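You operate a simulated robot arm through the tools that you are given. There is no shell and no other tool. Be economical: measure what you need, move in short steps, check, and stop when the job is done.

The job below is to be done with a simulated two-armed robot. You get a single attempt, and the scene is never put back.

## Task
Pick up the purple ladle with one hand, pass it to the other hand and put it on the paper strip at the end of the belt.

Only the result counts: the job must be done as asked and must still hold three seconds after the hand-in. Knocking over, shifting, dropping, spilling or breaking anything else fails it.

## Robot
Two 6-joint arms with two-finger parallel grippers on one trunk, on a base that drives. Base frame: it is fixed to the floor where the robot stands at the start and does not move with it; the origin is under the middle of the robot, x ahead of it, y to its left, z up; the surface under the hand at the start is at about z = 880. Readings come in mm, degrees, newtons and seconds.
The left shoulder is at the start at [80, 216, 1566], the right one opposite. With the tool pointing down near the work surface each hand reaches from about 100 to 720 mm from the robot's upright axis, wherever it stands, measured 20 degrees to its own side. Places, roughly: paper strip at the end of the belt [3200, -900, 1000]; purple ladle (13x8x28 cm) [800, 0, 900]. Payload 3.43 kg a hand.
The tool frame of a hand sits at the grasp point between the pads (the TCP): z along the fingers, y along the line on which they close. The tips reach 30 mm beyond it. The gripper opens to 94 mm. The fingers are 28 mm wide and 10 mm thick; the gripper's body (50 by 96 mm) begins 55 mm behind the TCP.
Orientation is that of the tool frame in the base frame, as a unit quaternion [w, x, y, z]. With the fingers straight down and closing along the base's y, the tool's x points along the base's -x, its y along +y and its z along -z.

## Interface
- The arms move only by the tool servo_tool. It takes "left_commands", "right_commands" or both (then of equal length, played together; a hand with none holds still); each is one flat list of numbers, 7 for each row, row after row: the gripper command, from -1 (shut) to 1 (fully open), values between in proportion, then the shift along the tool's x, y, z in mm, then the turn, a rotation vector about the tool's x, y, z in degrees. In form: [grip, x, y, z, rx, ry, rz, grip, x, y, z, rx, ry, rz, ...]. A call has 1 to 8 rows; each row shifts and turns the commanded pose from where the row before left it, along the tool's axes as they then stand. Each row takes 0.2 s and may step no farther than 50 mm and 8.6 degrees from the row before; otherwise, or with a gripper value out of range, the whole call is refused. Where a pose cannot be reached the arm comes as near as it can. A force on the tool above 40 N (or 10 N above the force at the start of the call, whichever is more), or a blocked arm, ends the call early, and 0.2 s more pass. The fingers move at their own pace (about 72 mm/s each) and stop on an object; they squeeze with about 27 N. The grip force told is the motor's: it shows also when the fingers shut on nothing. Time passes only in rows, and 0.2 s behind the last, so rows that do not move let the fingers close. It gives the time, the measured TCP pose, the force on the tool (base axes), the opening and the grip force at its end, in the units of the frame above (readings bear some noise), with the torque about the TCP (base axes, N m) and any sound that the robot's microphone picked up.
- Cameras (640 x 400 px; columns grow to the right, rows downward): "scene" is now at [106.6, -10.2, 1720]; the picture's right is [-0.15, -0.99, 0.00], its down [-0.78, 0.12, -0.61] and it looks along [0.61, -0.09, -0.79] (base axes); focal length 263 px, centre (320, 200). "left" rides on the left gripper at [76, -14, -102] in its tool frame; the picture's right is [0.18, 0.98, 0.00], its down [-0.75, 0.14, -0.64] and it looks along [-0.63, 0.12, 0.77] (tool axes); focal length 243 px, centre (320, 200). "right" rides on the right gripper at [76, 14, -103] in its tool frame; the picture's right is [-0.18, 0.98, 0.00], its down [-0.75, -0.14, -0.64] and it looks along [-0.63, -0.12, 0.77] (tool axes); focal length 243 px, centre (320, 200). There is no depth. A picture from a camera that has moved, and an enlarged one, comes with that camera's place and axes in the base frame and with its lens.
- capture(camera): a new picture of that camera. It takes no simulated time.
- raise_lower(by): slides the trunk up (or, below 0, down) by that many mm; the arms and the scene camera ride with it, the base frame stays. It gives what a move gives, with no picture.
- drive_base(legs): drives the robot by 1 to 6 legs, each [ahead, left, turn to the left] in mm, mm and degrees, along the robot's own axes; the way and the turn of a leg run together, so that a leg with both is an arc; at most 1500 mm and 180 degrees a leg. The arms and the cameras ride along, it lands a little off, and it stops where it bumps. It gives what a move gives.
- pan_tilt(pan, tilt): turns the head with the scene camera to pan (to the left, within 86 degrees either way) and tilt (down, from -29 to 69), counted from straight ahead of the robot. It gives what a move gives.
- enlarge(camera, box): a new picture of the part [left, top, right, bottom] of that camera's present view, enlarged. It takes no simulated time.
- close_job(): hands the job in; it is judged then, once.

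Go step by step. Nothing tells you exact positions but the pictures and the camera data: compare them with the known pose of the tool, close in by small moves and look again before you grip or let go. The budget is 120 turns and 88 pictures, counting those below and the enlarged ones. Unless the task says otherwise, let go and move clear before handing in, and close with one line.

The tools are called after "Request:" as name(argument=value, ...) on one line, values as JSON. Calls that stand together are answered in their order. servo_tool: Moves the arms, as the interface text tells. Its arguments: {"type":"object","properties":{"left_commands":{"type":"array","items":{"type":"number"}},"right_commands":{"type":"array","items":{"type":"number"}}},"required":[]} The other tools are called the same way: raise_lower (by) slides the trunk up or down; drive_base (legs) drives the base; pan_tilt (pan, tilt) turns the head that bears the scene camera; capture (camera) takes a picture; enlarge (camera, box) takes an enlarged picture of a part of a camera's view; close_job () hands the job in.

At the start:

```text
time_s: 0.0
left_tcp_pos: [460.9, 174.1, 999.7]
left_ee_rot: [-0.001, -0.001, 1.0, 0.0]
left_contact_force: [0.7, 0.6, -0.8]
left_moment: [0.04, -0.02, 0.03]
left_grip_width: 93.8
left_grip_force: 0.1
right_tcp_pos: [410.5, -208.7, 997.8]
right_ee_rot: [0.002, -0.001, 1.0, 0.0]
right_contact_force: [0.1, 0.0, -0.3]
right_moment: [0.01, -0.02, 0.02]
right_grip_width: 93.9
right_grip_force: 0.1
trunk travel left (down, up): [-796.0, 44.0]
robot x, y, heading: [-0.2, -2.3, 0.2]
head pan, tilt: [-8.9, 52.2]
```

scene: 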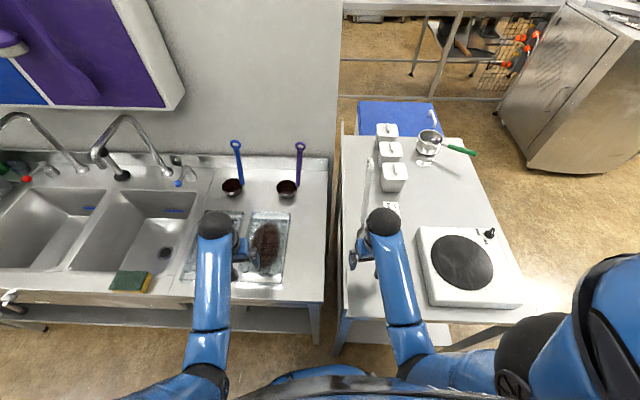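
right: 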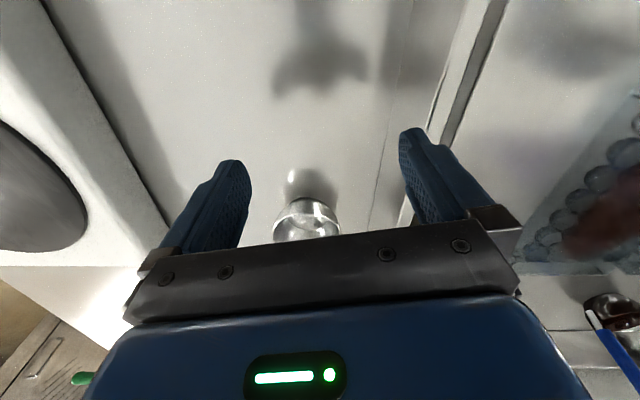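
left: 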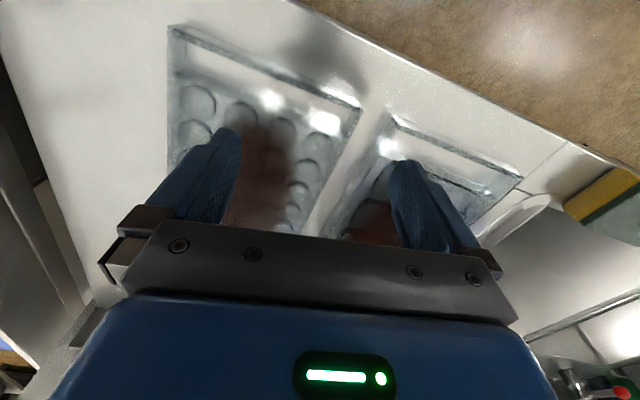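

I see two ladles with dark cups on the counter ahead, one with a blue handle and one purple. The purple one is near pixel (290,185); I enlarge it to see how it stands.

Request:
enlarge(camera="scene", box=[200, 120, 360, 220])

Request:
pan_tilt(pan=-20, tilt=15)

Request:
capture(camera="scene")

```text
4.00 times, centred on (280, 170) of scene
camera zoom: at [106.6, -10.2, 1720.0], right [-0.15, -0.99, 0.0], down [-0.78, 0.12, -0.61], along [0.61, -0.09, -0.79], focal length 1050 px, centre (480, 320)
```

zoom: 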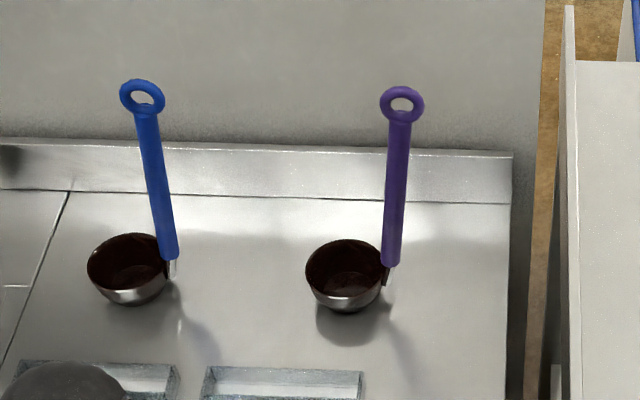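

```text
time_s: 1.0
left_tcp_pos: [460.6, 174.1, 999.4]
left_ee_rot: [0.0, -0.001, 1.0, -0.001]
left_contact_force: [0.7, 0.3, 0.2]
left_moment: [-0.03, -0.02, 0.02]
left_grip_width: 94.2
left_grip_force: 0.1
right_tcp_pos: [410.5, -208.6, 998.9]
right_ee_rot: [0.002, 0.0, 1.0, 0.0]
right_contact_force: [-0.1, 0.4, 0.4]
right_moment: [-0.02, 0.01, -0.01]
right_grip_width: 93.7
right_grip_force: 0.0
trunk travel left (down, up): [-796.0, 44.0]
robot x, y, heading: [1.3, 2.1, -0.1]
head pan, tilt: [-20.0, 15.0]
```

```text
83 pictures are left
camera scene: at [120.6, -30.6, 1776.5], right [-0.34, -0.94, 0.0], down [-0.24, 0.09, -0.97], along [0.91, -0.33, -0.26], focal length 263 px, centre (320, 200)
```

scene: 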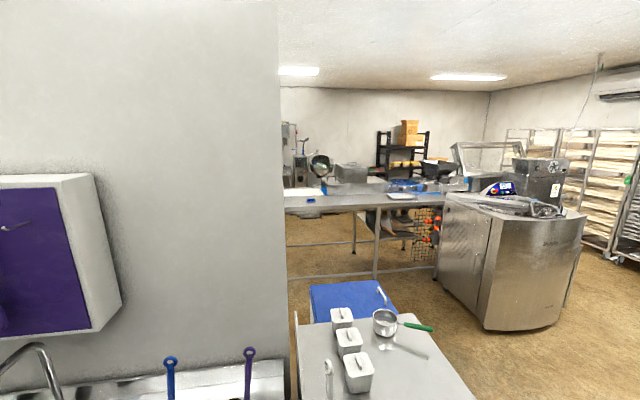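

The ladle stands upright with its handle vertical, and it may hold chocolate, so I'll keep it upright. Next I look at the far target.

Request:
enlarge(camera="scene", box=[280, 100, 600, 300])

Request:
enlarge(camera="scene", box=[370, 150, 530, 250])

Request:
pan_tilt(pan=0, tilt=45)

Request:
enlarge(camera="scene", box=[240, 120, 400, 220])

```text
2.00 times, centred on (440, 200) of scene
camera zoom: at [120.6, -30.6, 1776.5], right [-0.34, -0.94, 0.0], down [-0.24, 0.09, -0.97], along [0.91, -0.33, -0.26], focal length 525 px, centre (80, 200)
```

zoom: 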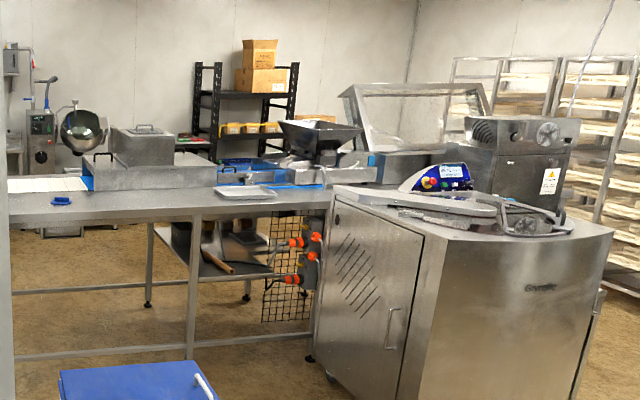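

```text
4.00 times, centred on (450, 200) of scene
camera zoom: at [120.6, -30.6, 1776.5], right [-0.34, -0.94, 0.0], down [-0.24, 0.09, -0.97], along [0.91, -0.33, -0.26], focal length 1050 px, centre (-200, 200)
```

zoom: 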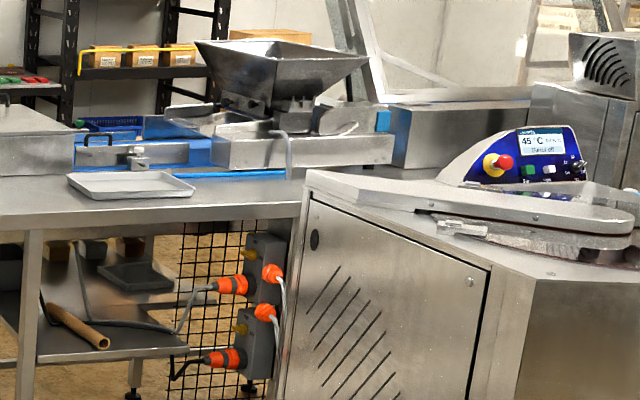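

```text
time_s: 2.0
left_tcp_pos: [459.7, 173.7, 999.6]
left_ee_rot: [0.0, -0.001, 1.0, 0.0]
left_contact_force: [0.2, 0.6, -0.8]
left_moment: [0.0, 0.01, -0.02]
left_grip_width: 94.2
left_grip_force: 0.1
right_tcp_pos: [410.5, -208.8, 998.7]
right_ee_rot: [0.001, -0.001, 1.0, 0.0]
right_contact_force: [0.7, -0.8, 0.6]
right_moment: [0.01, -0.01, 0.01]
right_grip_width: 94.0
right_grip_force: 0.1
trunk travel left (down, up): [-796.0, 44.0]
robot x, y, heading: [2.1, -3.1, 0.0]
head pan, tilt: [0.0, 45.0]
```

```text
4.00 times, centred on (320, 170) of scene
camera zoom: at [114.0, 1.5, 1729.8], right [0.0, -1.0, 0.0], down [-0.71, 0.0, -0.71], along [0.71, 0.0, -0.71], focal length 1050 px, centre (320, 320)
```

zoom: 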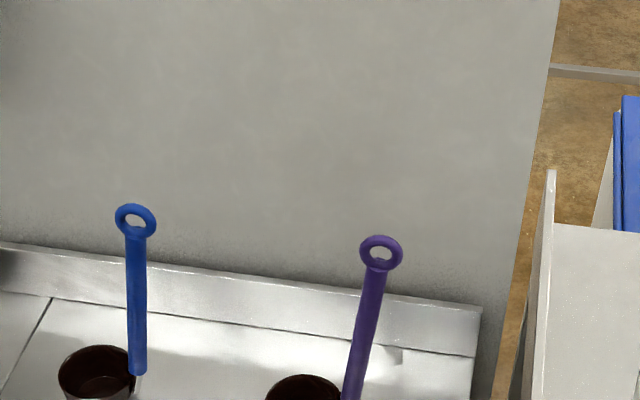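

I place the handle bottom near (802, -23, 930) and the ring near (798, -50, 1135), with the cup toward +y. The right hand will grip the lower handle horizontally and the left hand the upper handle, so I first raise both hands and pitch them level.

Request:
servo_tool(right_commands=[1, 0, 0, -50, 0, 0, 0, 1, 0, 0, -50, 0, 0, 0, 1, 0, 0, -50, 0, 0, 0, 1, 0, 0, 0, 0, -8.5, 0, 1, 0, 0, 0, 0, -8.5, 0, 1, 0, 0, 0, 0, -8.5, 0, 1, 0, 0, 0, 0, -8.5, 0, 1, 0, 0, 0, 0, -8.5, 0], left_commands=[1, 0, 0, -50, 0, 0, 0, 1, 0, 0, -50, 0, 0, 0, 1, 0, 0, -50, 0, 0, 0, 1, 0, 0, 0, 0, -8.5, 0, 1, 0, 0, 0, 0, -8.5, 0, 1, 0, 0, 0, 0, -8.5, 0, 1, 0, 0, 0, 0, -8.5, 0, 1, 0, 0, 0, 0, -8.5, 0])

Request:
servo_tool(right_commands=[1, 0, 0, 0, 0, -8.5, 0, 1, 0, 0, 0, 0, -8.5, 0, 1, 0, 0, 0, 0, -8.5, 0, 1, 0, 0, 0, 0, -8.5, 0, 1, 0, 0, 0, 0, -8.5, 0, 1, 0, 0, 0, 0, -5, 0], left_commands=[1, 0, 0, 0, 0, -8.5, 0, 1, 0, 0, 0, 0, -8.5, 0, 1, 0, 0, 0, 0, -8.5, 0, 1, 0, 0, 0, 0, -8.5, 0, 1, 0, 0, 0, 0, -8.5, 0, 1, 0, 0, 0, 0, -5, 0])

Request:
capture(camera="scene")

Request:
capture(camera="right")

```text
time_s: 3.8
left_tcp_pos: [480.8, 172.6, 1014.7]
left_ee_rot: [0.365, -0.001, 0.931, 0.001]
left_contact_force: [0.4, -0.7, 0.3]
left_moment: [-0.01, 0.0, 0.01]
left_grip_width: 93.9
left_grip_force: 0.1
left hand out of reach, approached as far as the arm can: row 1, 2, 3
right_tcp_pos: [410.2, -208.4, 1000.3]
right_ee_rot: [0.366, 0.0, 0.931, 0.0]
right_contact_force: [-0.5, -0.6, -0.1]
right_moment: [-0.02, -0.01, -0.01]
right_grip_width: 94.0
right_grip_force: 0.0
right hand out of reach, approached as far as the arm can: row 1, 2, 3
trunk travel left (down, up): [-796.0, 44.0]
robot x, y, heading: [-1.3, 0.6, 0.0]
head pan, tilt: [0.0, 45.0]
```

```text
time_s: 5.2
left_tcp_pos: [482.4, 175.1, 1008.9]
left_ee_rot: [0.7, -0.03, 0.714, -0.017]
left_contact_force: [-0.3, -2.3, 2.7]
left_moment: [0.09, 0.13, 0.1]
left_grip_width: 93.8
left_grip_force: 0.1
right_tcp_pos: [413.8, -208.8, 998.5]
right_ee_rot: [0.708, 0.001, 0.706, -0.002]
right_contact_force: [-1.2, 1.4, 0.5]
right_moment: [-0.01, 0.0, -0.01]
right_grip_width: 94.1
right_grip_force: 0.0
right hand out of reach, approached as far as the arm can: row 5
trunk travel left (down, up): [-796.0, 44.0]
robot x, y, heading: [-4.4, -0.4, -0.3]
head pan, tilt: [0.0, 45.0]
```

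```text
79 pictures are left
camera scene: at [114.4, 1.4, 1729.8], right [0.0, -1.0, 0.0], down [-0.71, 0.0, -0.71], along [0.71, 0.0, -0.71], focal length 263 px, centre (320, 200)
```

scene: 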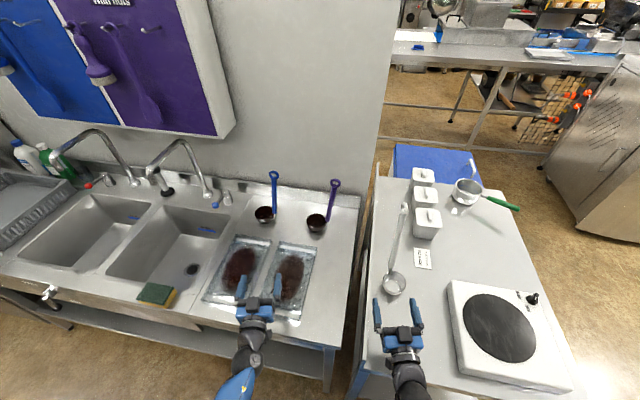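

```text
78 pictures are left
camera right: at [310.9, -194.0, 921.9], right [0.0, 0.98, 0.18], down [-0.64, -0.14, 0.75], along [0.76, -0.12, 0.63], focal length 243 px, centre (320, 200)
```

right: 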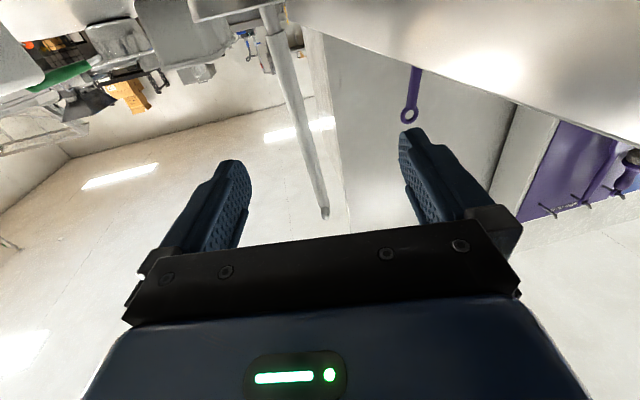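

A steel ladle stands in front of the right hand, so the left hand will take the purple ladle first, low on the handle. I move the left hand to a standoff in front of it.

Request:
servo_tool(left_commands=[1, -2, -31, 31, 0, 0, 0, 1, -2, -31, 31, 0, 0, 0, 1, -2, -31, 31, 0, 0, 0, 1, -2, -31, 31, 0, 0, 0, 1, -2, -31, 31, 0, 0, 0, 1, -2, -31, 31, 0, 0, 0, 1, -2, -31, 31, 0, 0, 0, 1, 0, 0, 0, 0, 0, 0])

Request:
capture(camera="scene")

Request:
capture(camera="left")

```text
time_s: 7.0
left_tcp_pos: [701.2, -44.2, 1027.6]
left_ee_rot: [0.708, -0.001, 0.707, 0.0]
left_contact_force: [0.9, 0.8, -0.5]
left_moment: [0.0, 0.0, 0.0]
left_grip_width: 93.9
left_grip_force: 0.0
right_tcp_pos: [413.3, -208.1, 999.8]
right_ee_rot: [0.708, 0.0, 0.706, 0.0]
right_contact_force: [0.1, -0.2, -0.6]
right_moment: [0.02, 0.01, 0.02]
right_grip_width: 94.0
right_grip_force: 0.1
trunk travel left (down, up): [-796.0, 44.0]
robot x, y, heading: [0.3, -2.4, -0.0]
head pan, tilt: [0.0, 45.0]
```

```text
77 pictures are left
camera scene: at [113.7, 1.6, 1729.8], right [0.0, -1.0, 0.0], down [-0.71, 0.0, -0.71], along [0.71, 0.0, -0.71], focal length 263 px, centre (320, 200)
```

scene: 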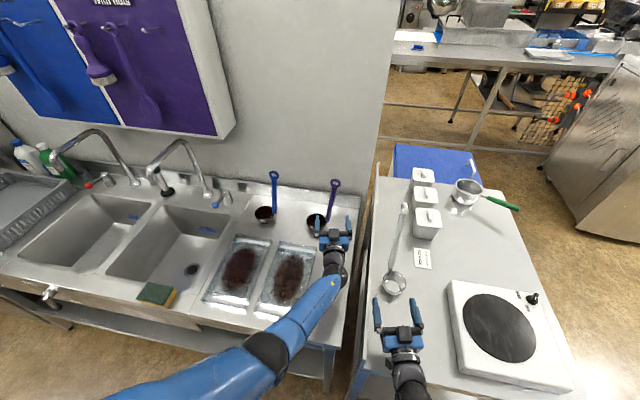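

```text
76 pictures are left
camera left: at [598.7, -58.4, 951.3], right [0.0, 0.98, -0.19], down [-0.64, 0.14, 0.75], along [0.77, 0.12, 0.63], focal length 243 px, centre (320, 200)
```

left: 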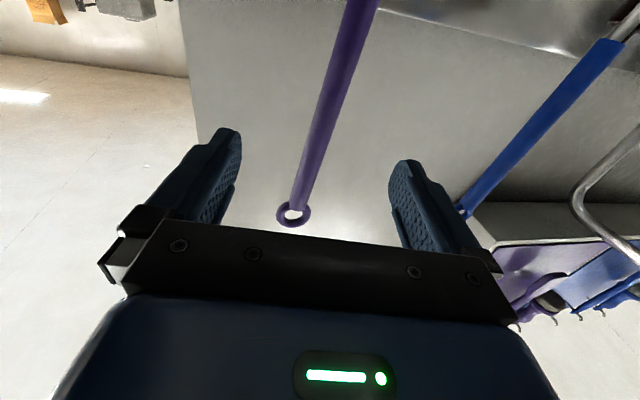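

Both views agree that the handle is at about x=800, with y=-40 at z≈1012. I advance the left hand around it and look before closing.

Request:
servo_tool(left_commands=[1, 5, 2, 30, 0, 0, 0, 1, 5, 2, 30, 0, 0, 0, 1, 5, 1, 25, 0, 0, 0, 1, 0, 0, 14, 0, 0, 0, 1, 0, 0, 0, 0, 0, 0])

Request:
capture(camera="left")

Request:
enlarge(camera="scene", box=[260, 160, 420, 260])

```text
time_s: 8.2
left_tcp_pos: [753.8, -37.1, 1032.5]
left_ee_rot: [0.707, -0.001, 0.707, 0.0]
left_contact_force: [-0.5, 0.3, -0.5]
left_moment: [0.0, -0.03, -0.06]
left_grip_width: 93.8
left_grip_force: 0.0
left hand out of reach, approached as far as the arm can: row 2, 3, 4
right_tcp_pos: [414.0, -209.9, 998.0]
right_ee_rot: [0.707, 0.0, 0.707, 0.0]
right_contact_force: [0.2, -1.0, 0.2]
right_moment: [-0.02, -0.02, 0.0]
right_grip_width: 94.2
right_grip_force: 0.2
trunk travel left (down, up): [-796.0, 44.0]
robot x, y, heading: [-0.5, 1.3, 0.0]
head pan, tilt: [0.0, 45.0]
```

```text
75 pictures are left
camera left: at [650.5, -52.5, 957.0], right [0.0, 0.98, -0.18], down [-0.64, 0.14, 0.75], along [0.77, 0.12, 0.63], focal length 243 px, centre (320, 200)
```

left: 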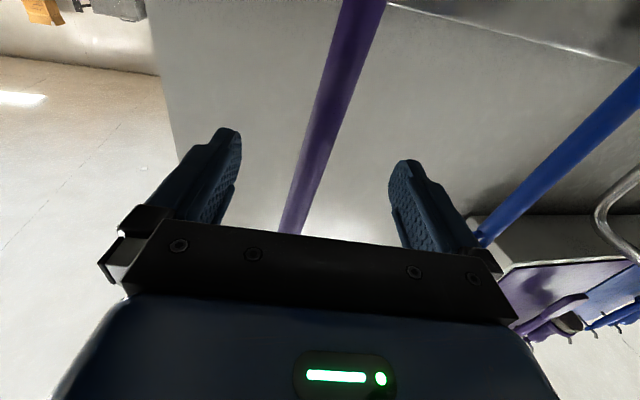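

```text
4.00 times, centred on (340, 210) of scene
camera zoom: at [115.5, 0.3, 1729.6], right [0.0, -1.0, 0.0], down [-0.71, 0.0, -0.71], along [0.71, 0.0, -0.71], focal length 1050 px, centre (240, 160)
```

zoom: 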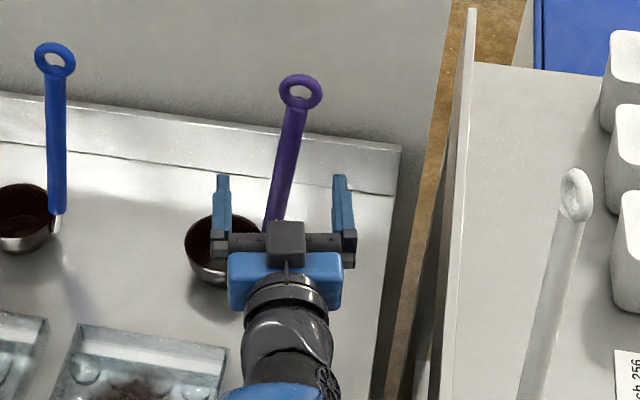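

The left arm tops out at x≈754. I retract the right hand to keep it off the steel ladle, then drive forward 55 mm.

Request:
servo_tool(right_commands=[1, 0, 10, -40, 0, 0, 0, 1, 0, 10, -40, 0, 0, 0, 1, 0, 0, 0, 0, 0, 0])

Request:
drive_base(legs=[[55, 0, 0]])

Request:
capture(camera="left")

Request:
capture(camera="scene")

```text
time_s: 9.0
left_tcp_pos: [752.9, -38.4, 1032.4]
left_ee_rot: [0.706, 0.0, 0.708, 0.0]
left_contact_force: [0.0, 0.1, -0.3]
left_moment: [0.03, -0.01, 0.0]
left_grip_width: 94.1
left_grip_force: 0.0
right_tcp_pos: [332.8, -187.6, 999.3]
right_ee_rot: [0.708, 0.0, 0.706, 0.0]
right_contact_force: [-0.2, 0.1, -0.5]
right_moment: [-0.03, 0.02, -0.01]
right_grip_width: 93.8
right_grip_force: 0.0
trunk travel left (down, up): [-796.0, 44.0]
robot x, y, heading: [0.1, 2.6, 0.0]
head pan, tilt: [0.0, 45.0]
```

```text
time_s: 9.9
left_tcp_pos: [770.9, -41.8, 1034.4]
left_ee_rot: [0.708, 0.002, 0.706, -0.003]
left_contact_force: [0.2, 0.3, -0.2]
left_moment: [0.01, -0.02, 0.0]
left_grip_width: 93.9
left_grip_force: 0.0
right_tcp_pos: [349.7, -188.1, 1000.1]
right_ee_rot: [0.709, 0.003, 0.705, -0.003]
right_contact_force: [-1.0, 0.3, -0.2]
right_moment: [-0.02, 0.0, -0.01]
right_grip_width: 94.0
right_grip_force: 0.1
trunk travel left (down, up): [-796.0, 44.0]
robot x, y, heading: [17.4, 1.8, -0.8]
head pan, tilt: [0.0, 45.0]
stopped in leg 1: the robot was blocked; the commanded pose is now the measured one
```

```text
73 pictures are left
camera left: at [667.4, -55.0, 959.6], right [0.01, 0.98, -0.18], down [-0.64, 0.15, 0.75], along [0.77, 0.11, 0.63], focal length 243 px, centre (320, 200)
```

left: 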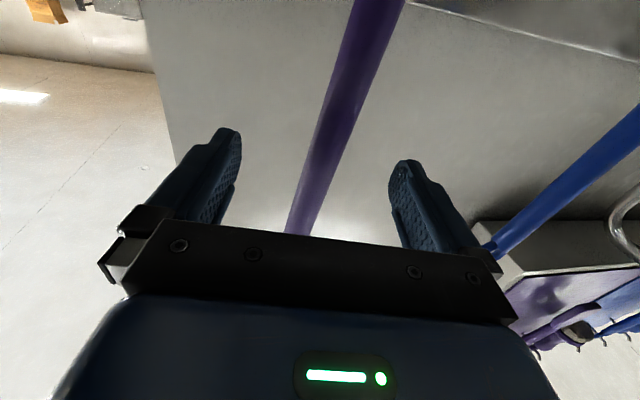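

```text
72 pictures are left
camera scene: at [130.1, 2.4, 1730.1], right [-0.01, -1.0, 0.0], down [-0.71, 0.01, -0.71], along [0.71, -0.01, -0.71], focal length 263 px, centre (320, 200)
```

scene: 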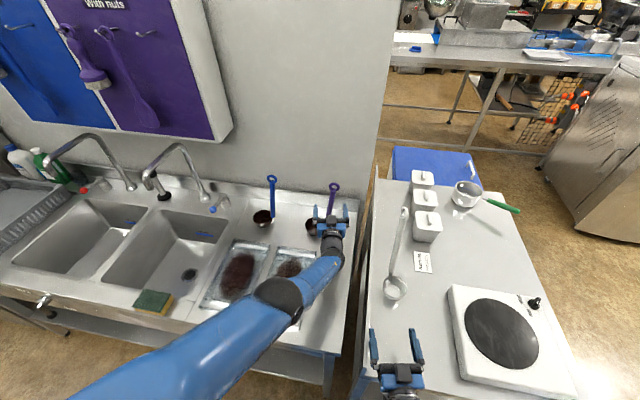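

The base is blocked by the counter, so it stays here. I'll lower the trunk for more reach and raise both hands first to make up for it.

Request:
servo_tool(left_commands=[1, -25, 0, 0, 0, 0, 0, 1, -25, 0, 0, 0, 0, 0, 1, -15, 0, 0, 0, 0, 0, 1, 0, 0, 0, 0, 0, 0], right_commands=[1, -30, 0, 0, 0, 0, 0, 1, -30, 0, 0, 0, 0, 0, 1, -30, 0, 0, 0, 0, 0, 1, 0, 0, 0, 0, 0, 0])

```text
time_s: 10.9
left_tcp_pos: [774.3, -40.3, 1099.1]
left_ee_rot: [0.707, 0.002, 0.707, -0.003]
left_contact_force: [0.6, -0.2, -0.7]
left_moment: [-0.01, 0.01, 0.01]
left_grip_width: 93.8
left_grip_force: 0.2
right_tcp_pos: [352.3, -187.0, 1090.5]
right_ee_rot: [0.708, 0.002, 0.706, -0.002]
right_contact_force: [0.5, 0.1, 0.6]
right_moment: [-0.01, 0.03, 0.03]
right_grip_width: 94.3
right_grip_force: 0.1
trunk travel left (down, up): [-796.0, 44.0]
robot x, y, heading: [19.0, 2.7, -0.4]
head pan, tilt: [0.0, 45.0]
```

Request:
raise_lower(by=-85)

Request:
servo_tool(left_commands=[1, 0, 0, 14, 0, 0, 0, 1, 0, 0, 13, 0, 0, 0, 1, 0, 0, 0, 0, 0, 0])

Request:
capture(camera="left")

Request:
enlarge(camera="scene", box=[260, 130, 420, 230])

```text
time_s: 12.1
left_tcp_pos: [772.9, -39.9, 1013.1]
left_ee_rot: [0.708, 0.002, 0.707, -0.004]
left_contact_force: [-1.4, 0.0, -0.7]
left_moment: [0.02, -0.01, 0.03]
left_grip_width: 94.1
left_grip_force: 0.0
right_tcp_pos: [353.2, -188.2, 1003.9]
right_ee_rot: [0.708, 0.003, 0.706, -0.003]
right_contact_force: [-0.1, -0.4, 0.2]
right_moment: [0.01, 0.01, 0.0]
right_grip_width: 94.1
right_grip_force: 0.0
trunk travel left (down, up): [-711.0, 129.0]
robot x, y, heading: [20.7, 1.1, -0.4]
head pan, tilt: [0.0, 45.0]
```

```text
time_s: 12.9
left_tcp_pos: [798.6, -41.4, 1014.3]
left_ee_rot: [0.707, 0.002, 0.707, -0.003]
left_contact_force: [-0.5, 0.8, -0.2]
left_moment: [0.01, 0.01, -0.01]
left_grip_width: 93.9
left_grip_force: 0.0
right_tcp_pos: [353.8, -187.0, 1005.4]
right_ee_rot: [0.708, 0.003, 0.706, -0.003]
right_contact_force: [-0.6, 0.0, 1.0]
right_moment: [-0.02, 0.02, 0.01]
right_grip_width: 93.9
right_grip_force: 0.1
trunk travel left (down, up): [-711.0, 129.0]
robot x, y, heading: [19.9, 2.7, -0.7]
head pan, tilt: [0.0, 45.0]
```

```text
71 pictures are left
camera left: at [696.7, -53.9, 938.2], right [0.01, 0.98, -0.19], down [-0.64, 0.15, 0.75], along [0.77, 0.11, 0.63], focal length 243 px, centre (320, 200)
```

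left: 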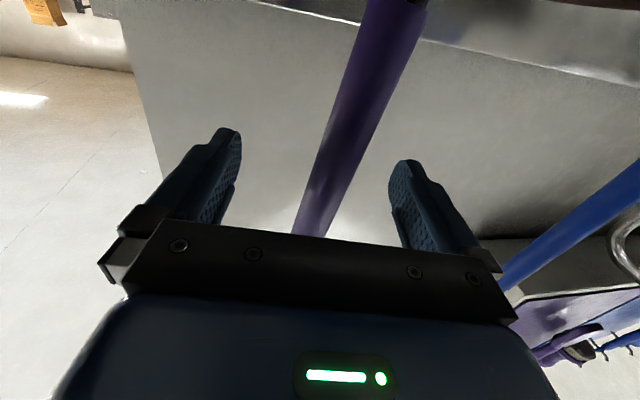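

```text
4.00 times, centred on (340, 180) of scene
camera zoom: at [133.7, 3.4, 1644.8], right [-0.01, -1.0, 0.0], down [-0.71, 0.01, -0.71], along [0.71, -0.01, -0.71], focal length 1050 px, centre (240, 280)
```

zoom: 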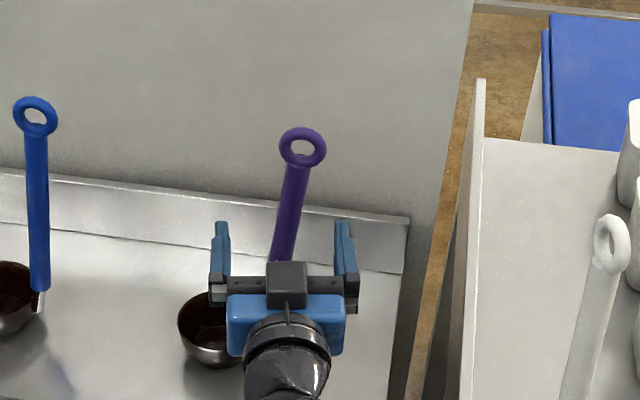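

The handle sits between the pads, a few mm toward +y. I centre on it and close.

Request:
servo_tool(left_commands=[1, 0, 4, 2, 0, 0, 0, 0, 0, 0, 0, 0, 0, 0, -1, 0, 0, 0, 0, 0, 0, -1, 0, 0, 0, 0, 0, 0, -1, 0, 0, 0, 0, 0, 0, -1, 0, 0, 0, 0, 0, 0])

Request:
capture(camera="left")

```text
time_s: 14.3
left_tcp_pos: [802.5, -34.9, 1015.3]
left_ee_rot: [0.708, 0.003, 0.706, -0.003]
left_contact_force: [-0.5, 2.1, 4.7]
left_moment: [0.68, -0.02, -0.01]
left_grip_width: 25.3
left_grip_force: 27.0
right_tcp_pos: [352.4, -186.6, 1004.2]
right_ee_rot: [0.708, 0.002, 0.706, -0.002]
right_contact_force: [0.7, -0.4, -0.1]
right_moment: [0.01, 0.0, -0.01]
right_grip_width: 94.1
right_grip_force: 0.0
trunk travel left (down, up): [-711.0, 129.0]
robot x, y, heading: [22.5, 2.2, -0.3]
head pan, tilt: [0.0, 45.0]
```

```text
69 pictures are left
camera left: at [699.4, -49.8, 939.1], right [0.01, 0.98, -0.18], down [-0.64, 0.15, 0.75], along [0.77, 0.11, 0.63], focal length 243 px, centre (320, 200)
```

left: 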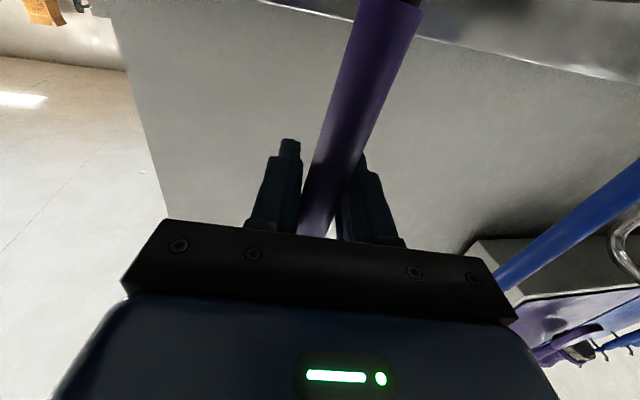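

The handle is gripped, but the torque shows the pads aren't aligned with its 6° lean. I roll the hand to match, then lift gently.

Request:
servo_tool(left_commands=[-1, 0, 0, 0, 0, 0, 2, -1, 0, 0, 0, 0, 0, 2, -1, 0, 0, 0, 0, 0, 2, -1, 0, 0, 0, 0, 0, 0])

```text
time_s: 15.3
left_tcp_pos: [801.1, -36.0, 1013.1]
left_ee_rot: [0.706, 0.04, 0.706, 0.035]
left_contact_force: [1.0, 0.0, -0.5]
left_moment: [-0.06, -0.04, 0.03]
left_grip_width: 23.3
left_grip_force: 26.8
right_tcp_pos: [353.3, -188.4, 1004.6]
right_ee_rot: [0.709, 0.002, 0.706, -0.002]
right_contact_force: [-0.1, -0.8, -0.2]
right_moment: [-0.01, -0.03, 0.0]
right_grip_width: 93.9
right_grip_force: 0.0
trunk travel left (down, up): [-711.0, 129.0]
robot x, y, heading: [19.5, 1.5, -0.6]
head pan, tilt: [0.0, 45.0]
```

Torque is gone. I lift with the trunk by 100 mm.

Request:
raise_lower(by=100)

Request:
capture(camera="left")

Request:
capture(camera="scene")

```text
time_s: 16.6
left_tcp_pos: [802.4, -36.1, 1113.1]
left_ee_rot: [0.707, 0.039, 0.706, 0.034]
left_contact_force: [-0.5, 0.6, -0.9]
left_moment: [-0.03, 0.0, -0.01]
left_grip_width: 23.1
left_grip_force: 26.5
right_tcp_pos: [353.9, -188.0, 1105.1]
right_ee_rot: [0.708, 0.004, 0.706, -0.004]
right_contact_force: [-0.5, 0.3, -0.3]
right_moment: [0.01, -0.01, 0.0]
right_grip_width: 94.0
right_grip_force: 0.1
trunk travel left (down, up): [-811.0, 29.0]
robot x, y, heading: [20.7, 4.8, -0.8]
head pan, tilt: [0.0, 45.0]
```

```text
68 pictures are left
camera left: at [699.6, -41.7, 1037.1], right [0.01, 1.0, -0.08], down [-0.64, 0.07, 0.76], along [0.77, 0.05, 0.64], focal length 243 px, centre (320, 200)
```

left: 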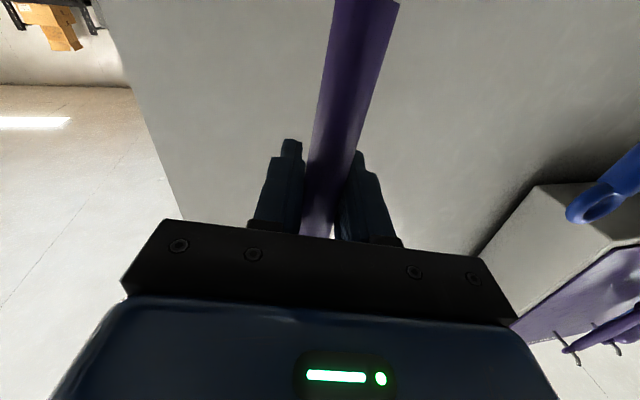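

```text
67 pictures are left
camera scene: at [134.7, 3.1, 1744.7], right [-0.01, -1.0, 0.0], down [-0.71, 0.01, -0.71], along [0.71, -0.01, -0.71], focal length 263 px, centre (320, 200)
```

scene: 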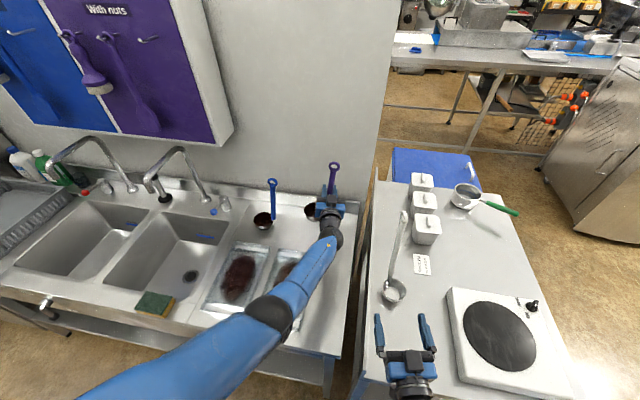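

The ladle is up, with its bottom near z=980. I drive straight back to get free space for the hand-over.

Request:
drive_base(legs=[[-450, 0, 0]])

Request:
capture(camera="scene")

```text
time_s: 19.3
left_tcp_pos: [363.1, -31.5, 1112.3]
left_ee_rot: [0.706, 0.038, 0.707, 0.035]
left_contact_force: [0.0, -0.2, -1.3]
left_moment: [-0.04, -0.02, -0.02]
left_grip_width: 23.4
left_grip_force: 26.9
right_tcp_pos: [-85.1, -184.4, 1104.3]
right_ee_rot: [0.708, 0.002, 0.706, -0.002]
right_contact_force: [0.4, 0.4, 0.0]
right_moment: [0.0, 0.01, 0.0]
right_grip_width: 94.1
right_grip_force: 0.0
trunk travel left (down, up): [-811.0, 29.0]
robot x, y, heading: [-418.0, 3.3, -0.2]
head pan, tilt: [0.0, 45.0]
```

```text
66 pictures are left
camera scene: at [-303.3, 6.3, 1744.5], right [0.0, -1.0, 0.0], down [-0.71, 0.0, -0.71], along [0.71, 0.0, -0.71], focal length 263 px, centre (320, 200)
```

scene: 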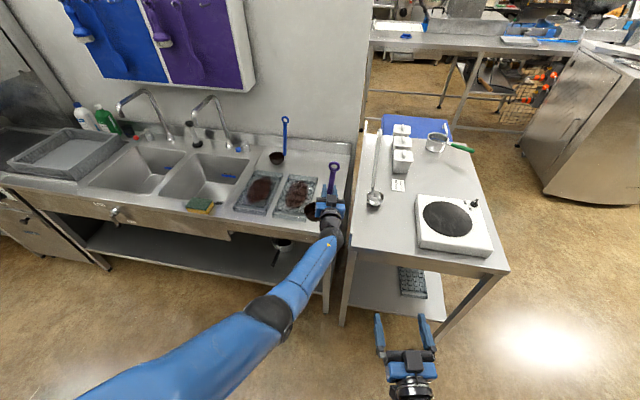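

Clear space now. I pull the ladle closer and yaw the left hand about the vertical so the right hand can come in from the other side.

Request:
servo_tool(left_commands=[-1, 0, 4, -20, 0, 0, 0, -1, 0, 5, -35, 0, 0, 0, -1, 0, 5, -35, 0, 0, 0, -1, 0, 5, -35, 0, 0, 0, -1, 0, 5, -35, 0, 0, 0, -1, 0, 5, -35, 0, 0, 0, -1, 0, 4, -20, 0, 0, 0])

Request:
servo_tool(left_commands=[-1, 0, 0, 0, 5.96, -0.63, 0, -1, 0, 0, 0, 7.96, -0.84, 0, -1, 0, 0, 0, 7.96, -0.84, 0, -1, 0, 0, 0, 7.96, -0.84, 0, -1, 0, 0, 0, 7.96, -0.84, 0, -1, 0, 0, 0, 3, -0.3, 0])

Request:
capture(camera="scene")

Request:
capture(camera="right")

```text
time_s: 20.9
left_tcp_pos: [147.4, 4.1, 1119.2]
left_ee_rot: [0.707, 0.039, 0.705, 0.035]
left_contact_force: [-0.3, 0.3, -0.9]
left_moment: [-0.03, 0.05, 0.02]
left_grip_width: 23.2
left_grip_force: 27.2
right_tcp_pos: [-89.0, -182.7, 1104.9]
right_ee_rot: [0.708, 0.002, 0.706, -0.002]
right_contact_force: [-0.2, 0.0, 0.0]
right_moment: [0.01, 0.0, 0.0]
right_grip_width: 94.1
right_grip_force: 0.1
trunk travel left (down, up): [-811.0, 29.0]
robot x, y, heading: [-421.4, 3.6, -0.3]
head pan, tilt: [0.0, 45.0]
```

```text
time_s: 22.3
left_tcp_pos: [148.4, 5.7, 1103.1]
left_ee_rot: [0.668, 0.217, 0.698, -0.139]
left_contact_force: [0.2, -0.1, -1.9]
left_moment: [-0.04, 0.01, -0.01]
left_grip_width: 23.3
left_grip_force: 26.9
left hand out of reach, approached as far as the arm can: row 4, 5
right_tcp_pos: [-87.3, -182.3, 1105.4]
right_ee_rot: [0.708, 0.001, 0.706, -0.001]
right_contact_force: [-0.3, 0.2, -0.6]
right_moment: [0.02, 0.01, 0.04]
right_grip_width: 94.1
right_grip_force: 0.0
trunk travel left (down, up): [-811.0, 29.0]
robot x, y, heading: [-420.9, 8.9, -0.3]
head pan, tilt: [0.0, 45.0]
```

```text
65 pictures are left
camera scene: at [-306.7, 6.7, 1744.7], right [0.0, -1.0, 0.0], down [-0.71, 0.0, -0.71], along [0.71, 0.0, -0.71], focal length 263 px, centre (320, 200)
```

scene: 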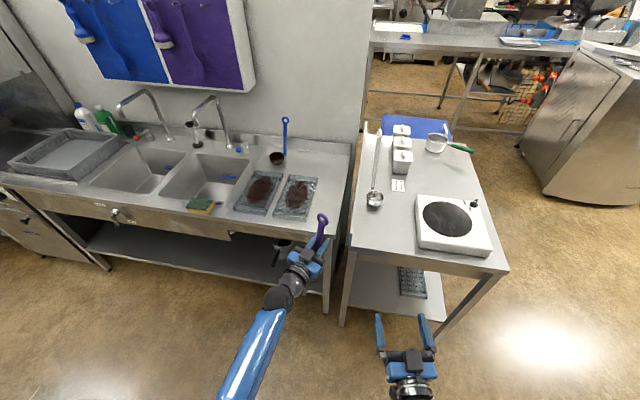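

```text
64 pictures are left
camera right: at [-190.1, -168.8, 1027.9], right [0.0, 0.98, 0.18], down [-0.65, -0.14, 0.75], along [0.76, -0.12, 0.63], focal length 243 px, centre (320, 200)
```

right: 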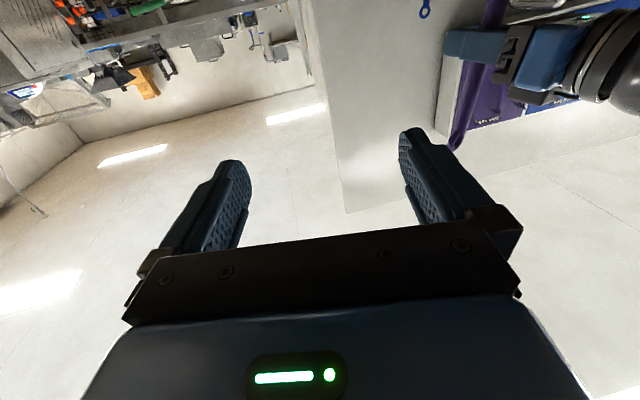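

The left hand pitched about 4° because it hit a reach limit. I lower it, where the arm has more room, and see whether the pose recovers.

Request:
servo_tool(left_commands=[-1, 25, -2, 0, 0, 0, 0, -1, 25, -2, 10, 0, 0, 0, -1, 25, -2, 10, 0, 0, 0, -1, 0, 0, 0, 0, 0, 0])

```text
time_s: 23.3
left_tcp_pos: [160.1, -1.5, 1026.5]
left_ee_rot: [0.668, 0.217, 0.698, -0.139]
left_contact_force: [-0.1, -0.6, -0.4]
left_moment: [-0.07, 0.08, -0.03]
left_grip_width: 22.9
left_grip_force: 26.7
right_tcp_pos: [-89.2, -183.9, 1105.0]
right_ee_rot: [0.708, 0.001, 0.706, -0.001]
right_contact_force: [0.2, -0.3, 0.4]
right_moment: [0.02, 0.03, -0.01]
right_grip_width: 94.0
right_grip_force: 0.0
trunk travel left (down, up): [-811.0, 29.0]
robot x, y, heading: [-420.8, 7.7, -0.4]
head pan, tilt: [0.0, 45.0]
```

I correct the left hand's pitch by -4° to level the ladle, and yaw the right hand about 56° to the left for its approach.

Request:
servo_tool(left_commands=[-1, 0, 0, 0, 0, -1, 0, -1, 0, 0, 0, 0, -1, 0, -1, 0, 0, 0, 0, -1, 0, -1, 0, 0, 0, 0, -1, 0.4, -1, 0, 0, 0, 0, 0, 0, -1, 0, 0, 0, 0, 0, 0, -1, 0, 0, 0, 0, 0, 0, -1, 0, 0, 0, 0, 0, 0], right_commands=[1, 0, 0, 0, -8, 0, 0, 1, 0, 0, 0, -8, 0, 0, 1, 0, 0, 0, -8, 0, 0, 1, 0, 0, 0, -8, 0, 0, 1, 0, 0, 0, -8, 0, 0, 1, 0, 0, 0, -8, 0, 0, 1, 0, 0, 0, -8, 0, 0, 1, 0, 0, 0, 0, 0, 0])

```text
time_s: 25.1
left_tcp_pos: [160.2, -1.2, 1024.6]
left_ee_rot: [0.693, 0.215, 0.673, -0.144]
left_contact_force: [-0.5, -0.3, -1.3]
left_moment: [-0.05, 0.03, -0.01]
left_grip_width: 23.3
left_grip_force: 26.7
right_tcp_pos: [-88.0, -181.7, 1121.3]
right_ee_rot: [0.737, -0.017, 0.675, 0.027]
right_contact_force: [-0.7, -0.6, 0.5]
right_moment: [-0.02, 0.01, -0.04]
right_grip_width: 94.0
right_grip_force: 0.1
right hand out of reach, approached as far as the arm can: row 1, 2, 3, 4, 5, 6, 7
trunk travel left (down, up): [-811.0, 29.0]
robot x, y, heading: [-420.0, 5.4, -0.1]
head pan, tilt: [0.0, 45.0]
```

The right hand can't yaw when it is that close and high. I move it forward and down and lower the left hand too, then yaw.

Request:
servo_tool(left_commands=[-1, 15, -1.5, 0, 0, 0, 0, -1, 15, -1.5, 0, 0, 0, 0, -1, 15, -1.5, 0, 0, 0, 0, -1, 15, -1.5, 0, 0, 0, 0, -1, 0, 0, 0, 0, 0, 0], right_commands=[1, 25, 0, 25, 0, 2.5, 0, 1, 25, 0, 30, 0, 2.5, 0, 1, 20, 0, 30, 0, 0, 0, 1, 20, 0, 20, 0, 0, 0, 1, 0, 0, 0, 0, 0, 0])

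Request:
servo_tool(right_commands=[1, 0, 0, 0, -8, 0, 0, 1, 0, 0, 0, -8, 0, 0, 1, 0, 0, 0, -8, 0, 0, 1, 0, 0, 0, -8, 0, 0, 1, 0, 0, 0, -8, 0, 0, 1, 0, 0, 0, -8, 0, 0])

```text
time_s: 26.3
left_tcp_pos: [161.1, -0.9, 965.7]
left_ee_rot: [0.693, 0.216, 0.673, -0.144]
left_contact_force: [-0.4, 0.0, -1.5]
left_moment: [-0.04, 0.0, -0.02]
left_grip_width: 23.4
left_grip_force: 26.7
right_tcp_pos: [24.3, -173.7, 1036.0]
right_ee_rot: [0.707, -0.018, 0.707, 0.027]
right_contact_force: [0.3, -0.7, 0.3]
right_moment: [0.02, 0.02, -0.01]
right_grip_width: 93.9
right_grip_force: 0.0
trunk travel left (down, up): [-811.0, 29.0]
robot x, y, heading: [-422.6, 3.4, -0.1]
head pan, tilt: [0.0, 45.0]
```

```text
time_s: 27.7
left_tcp_pos: [162.3, -2.2, 964.4]
left_ee_rot: [0.692, 0.215, 0.674, -0.144]
left_contact_force: [0.8, -0.2, -1.3]
left_moment: [-0.05, 0.02, 0.0]
left_grip_width: 23.1
left_grip_force: 27.1
right_tcp_pos: [23.7, -176.4, 1048.5]
right_ee_rot: [0.68, -0.259, 0.637, 0.254]
right_contact_force: [0.2, -0.9, -0.1]
right_moment: [-0.04, 0.02, 0.02]
right_grip_width: 93.8
right_grip_force: 0.2
right hand out of reach, approached as far as the arm can: row 1, 2
trunk travel left (down, up): [-811.0, 29.0]
robot x, y, heading: [-423.4, 4.9, -0.3]
head pan, tilt: [0.0, 45.0]
```

The right hand now points about 43° left and level. I move part of the way in, add 9° of yaw, and look.

Request:
servo_tool(right_commands=[1, 0, 0, 25, 0, 0, 0, 1, 0, 0, 25, -4.5, 1.5, 0, 1, 0, 0, 20, -4.5, 1.5, 0, 1, 0, 0, 0, 0, 0, 0])

Request:
capture(camera="right")

Request:
capture(camera="scene")

```text
time_s: 28.7
left_tcp_pos: [160.1, -1.1, 964.2]
left_ee_rot: [0.693, 0.216, 0.673, -0.144]
left_contact_force: [0.1, -0.8, -1.1]
left_moment: [-0.06, 0.01, 0.01]
left_grip_width: 23.4
left_grip_force: 26.9
right_tcp_pos: [74.3, -128.1, 1049.3]
right_ee_rot: [0.641, -0.318, 0.633, 0.295]
right_contact_force: [0.8, -0.4, -0.2]
right_moment: [-0.03, 0.01, -0.03]
right_grip_width: 94.4
right_grip_force: 0.0
trunk travel left (down, up): [-811.0, 29.0]
robot x, y, heading: [-421.1, 2.7, -0.2]
head pan, tilt: [0.0, 45.0]
```

```text
63 pictures are left
camera right: at [1.8, -200.7, 973.6], right [-0.77, 0.62, 0.15], down [-0.31, -0.57, 0.76], along [0.55, 0.54, 0.63], focal length 243 px, centre (320, 200)
```

right: 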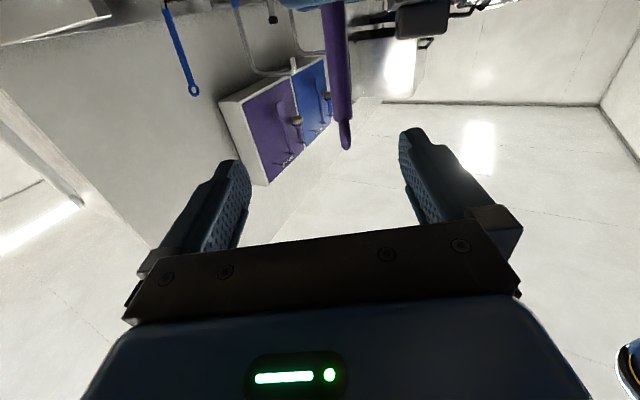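

```text
62 pictures are left
camera scene: at [-307.4, 6.6, 1744.8], right [0.0, -1.0, 0.0], down [-0.71, 0.0, -0.71], along [0.71, 0.0, -0.71], focal length 263 px, centre (320, 200)
```

scene: 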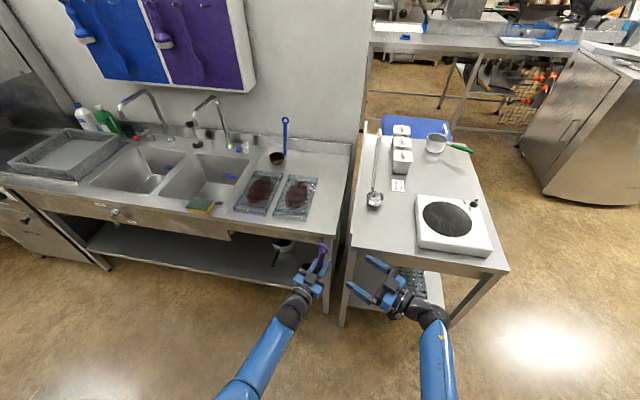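

The handle is about 147 mm ahead of the right hand and 10–18 mm to its left. I shift over, approach to about 45 mm, and look again.

Request:
servo_tool(right_commands=[1, 0, 7, 25, 0, 0, 0, 1, 0, 7, 25, 0, 0, 0, 1, 0, 0, 25, 0, 0, 0, 1, 0, 0, 25, 0, 0, 0, 1, 0, 0, 0, 0, 0, 0])

Request:
capture(camera="right")

Request:
enlarge(camera="scene", box=[240, 210, 440, 335])

```text
time_s: 29.9
left_tcp_pos: [161.5, -2.0, 964.8]
left_ee_rot: [0.693, 0.214, 0.674, -0.144]
left_contact_force: [1.1, 0.6, -1.1]
left_moment: [-0.05, 0.01, 0.0]
left_grip_width: 23.2
left_grip_force: 27.2
right_tcp_pos: [126.6, -42.1, 1052.8]
right_ee_rot: [0.641, -0.319, 0.632, 0.296]
right_contact_force: [-0.6, -0.9, 0.5]
right_moment: [0.0, -0.02, -0.01]
right_grip_width: 94.0
right_grip_force: 0.0
trunk travel left (down, up): [-811.0, 29.0]
robot x, y, heading: [-422.1, 8.0, -0.2]
head pan, tilt: [0.0, 45.0]
```

```text
61 pictures are left
camera right: at [52.9, -114.9, 975.6], right [-0.77, 0.62, 0.15], down [-0.31, -0.57, 0.76], along [0.55, 0.54, 0.63], focal length 243 px, centre (320, 200)
```

right: 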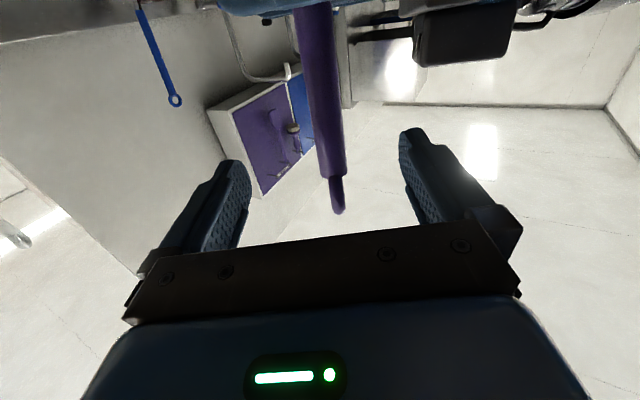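

```text
3.20 times, centred on (340, 272) of scene
camera zoom: at [-306.7, 6.5, 1744.7], right [0.0, -1.0, 0.0], down [-0.71, 0.0, -0.71], along [0.71, 0.0, -0.71], focal length 840 px, centre (256, -32)
```

zoom: 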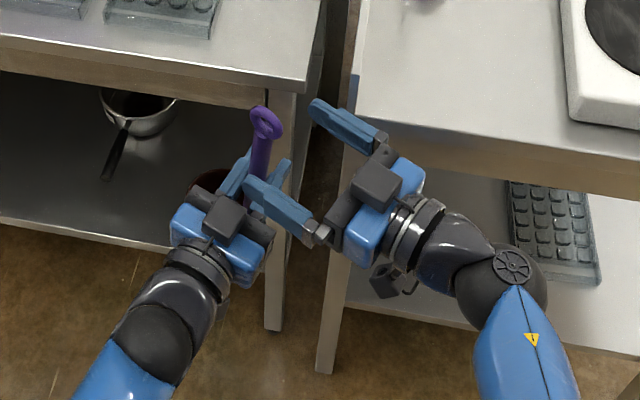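

The handle lies between the right-hand fingers about 44 mm ahead, and the left hand's top box clears below. I advance the rest of the way and check.

Request:
servo_tool(right_commands=[1, -2, 1, 15, 0, 0, 0, 1, -2, 1, 15, 0, 0, 0, 1, 0, 1, 14, 0, 0, 0, 1, 0, 0, 0, 0, 0, 0])

Request:
capture(camera="right")

Request:
enlarge(camera="scene", box=[240, 210, 440, 335])

```text
time_s: 30.9
left_tcp_pos: [161.2, -2.1, 964.9]
left_ee_rot: [0.693, 0.214, 0.674, -0.144]
left_contact_force: [0.0, 0.4, -0.9]
left_moment: [-0.02, 0.05, -0.05]
left_grip_width: 23.3
left_grip_force: 26.9
right_tcp_pos: [150.1, -5.0, 1055.7]
right_ee_rot: [0.641, -0.317, 0.633, 0.296]
right_contact_force: [0.1, -0.1, 0.6]
right_moment: [-0.01, 0.02, 0.02]
right_grip_width: 93.9
right_grip_force: 0.2
trunk travel left (down, up): [-811.0, 29.0]
robot x, y, heading: [-420.8, 2.5, -0.2]
head pan, tilt: [0.0, 45.0]
```

```text
59 pictures are left
camera right: at [77.1, -78.0, 978.2], right [-0.77, 0.62, 0.15], down [-0.31, -0.57, 0.76], along [0.55, 0.54, 0.63], focal length 243 px, centre (320, 200)
```

right: 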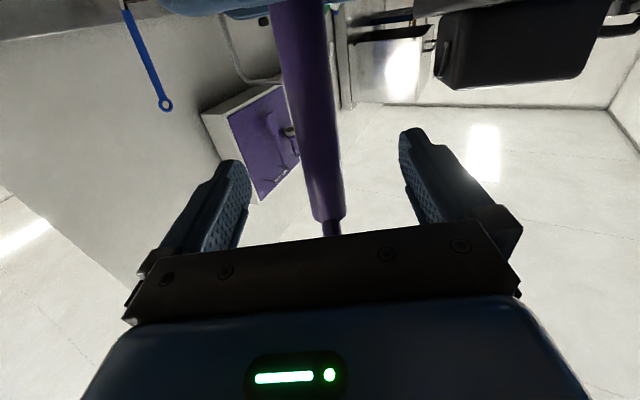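

```text
3.20 times, centred on (340, 272) of scene
camera zoom: at [-306.7, 6.3, 1744.7], right [0.0, -1.0, 0.0], down [-0.71, 0.0, -0.71], along [0.71, 0.0, -0.71], focal length 840 px, centre (256, -32)
```

zoom: 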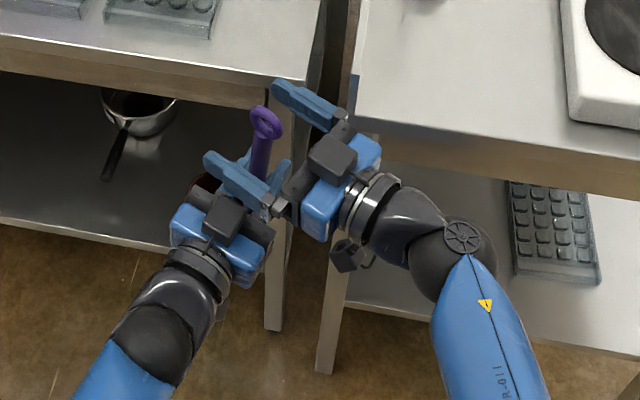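

The handle is centred in the right grip at the TCP depth, so I close the right hand with the left still holding.

Request:
servo_tool(right_commands=[0, 0, 0, 0, 0, 0, 0, -1, 0, 0, 0, 0, 0, 0, -1, 0, 0, 0, 0, 0, 0, -1, 0, 0, 0, 0, 0, 0, -1, 0, 0, 0, 0, 0, 0])

Request:
capture(camera="right")

```text
time_s: 32.1
left_tcp_pos: [161.2, -2.3, 964.4]
left_ee_rot: [0.692, 0.217, 0.673, -0.144]
left_contact_force: [10.8, -8.3, -5.2]
left_moment: [0.39, 0.54, 0.09]
left_grip_width: 23.7
left_grip_force: 26.9
right_tcp_pos: [150.3, -4.7, 1055.7]
right_ee_rot: [0.641, -0.318, 0.632, 0.296]
right_contact_force: [-10.1, 8.0, 3.1]
right_moment: [0.36, 0.36, 0.02]
right_grip_width: 23.3
right_grip_force: 26.7
trunk travel left (down, up): [-811.0, 29.0]
robot x, y, heading: [-420.3, 5.2, -0.2]
head pan, tilt: [0.0, 45.0]
```

```text
57 pictures are left
camera right: at [76.9, -77.8, 978.2], right [-0.77, 0.62, 0.15], down [-0.31, -0.57, 0.76], along [0.55, 0.54, 0.63], focal length 243 px, centre (320, 200)
```

right: 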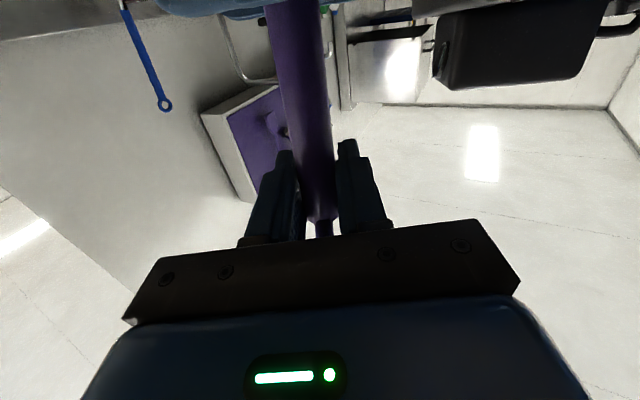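

Both hands hold it, with about 13 N of side force between them. I relax that by nudging the right hand along the measured force and torque.

Request:
servo_tool(right_commands=[-1, 0, 1.5, 0, 0, 0, 1.5, -1, 0, 1.5, 0, 0, 0, 1, -1, 0, 0, 0, 0, 0, 0])

```text
time_s: 32.9
left_tcp_pos: [160.5, -0.9, 965.4]
left_ee_rot: [0.692, 0.215, 0.673, -0.145]
left_contact_force: [-12.5, 2.9, 0.3]
left_moment: [-0.34, -0.64, -0.04]
left_grip_width: 23.3
left_grip_force: 26.6
right_tcp_pos: [148.8, -4.5, 1054.5]
right_ee_rot: [0.635, -0.303, 0.64, 0.309]
right_contact_force: [11.9, -2.6, -2.2]
right_moment: [0.08, -0.39, -0.02]
right_grip_width: 23.0
right_grip_force: 26.6
trunk travel left (down, up): [-811.0, 29.0]
robot x, y, heading: [-421.8, 5.6, -0.1]
head pan, tilt: [0.0, 45.0]
```

Request:
servo_tool(right_commands=[-1, 0, -1.3, 0.5, 0, 0, 0, -1, 0, 0, 0, 0, 0, 0])

```text
time_s: 33.5
left_tcp_pos: [161.2, -1.5, 964.8]
left_ee_rot: [0.692, 0.214, 0.674, -0.144]
left_contact_force: [-2.4, 1.3, -2.4]
left_moment: [-0.09, -0.21, 0.01]
left_grip_width: 23.2
left_grip_force: 26.7
right_tcp_pos: [150.0, -3.7, 1055.8]
right_ee_rot: [0.634, -0.304, 0.639, 0.311]
right_contact_force: [2.2, -1.2, 1.3]
right_moment: [-0.03, -0.02, 0.04]
right_grip_width: 23.1
right_grip_force: 27.5
trunk travel left (down, up): [-811.0, 29.0]
robot x, y, heading: [-419.2, 3.1, -0.3]
head pan, tilt: [0.0, 45.0]
```

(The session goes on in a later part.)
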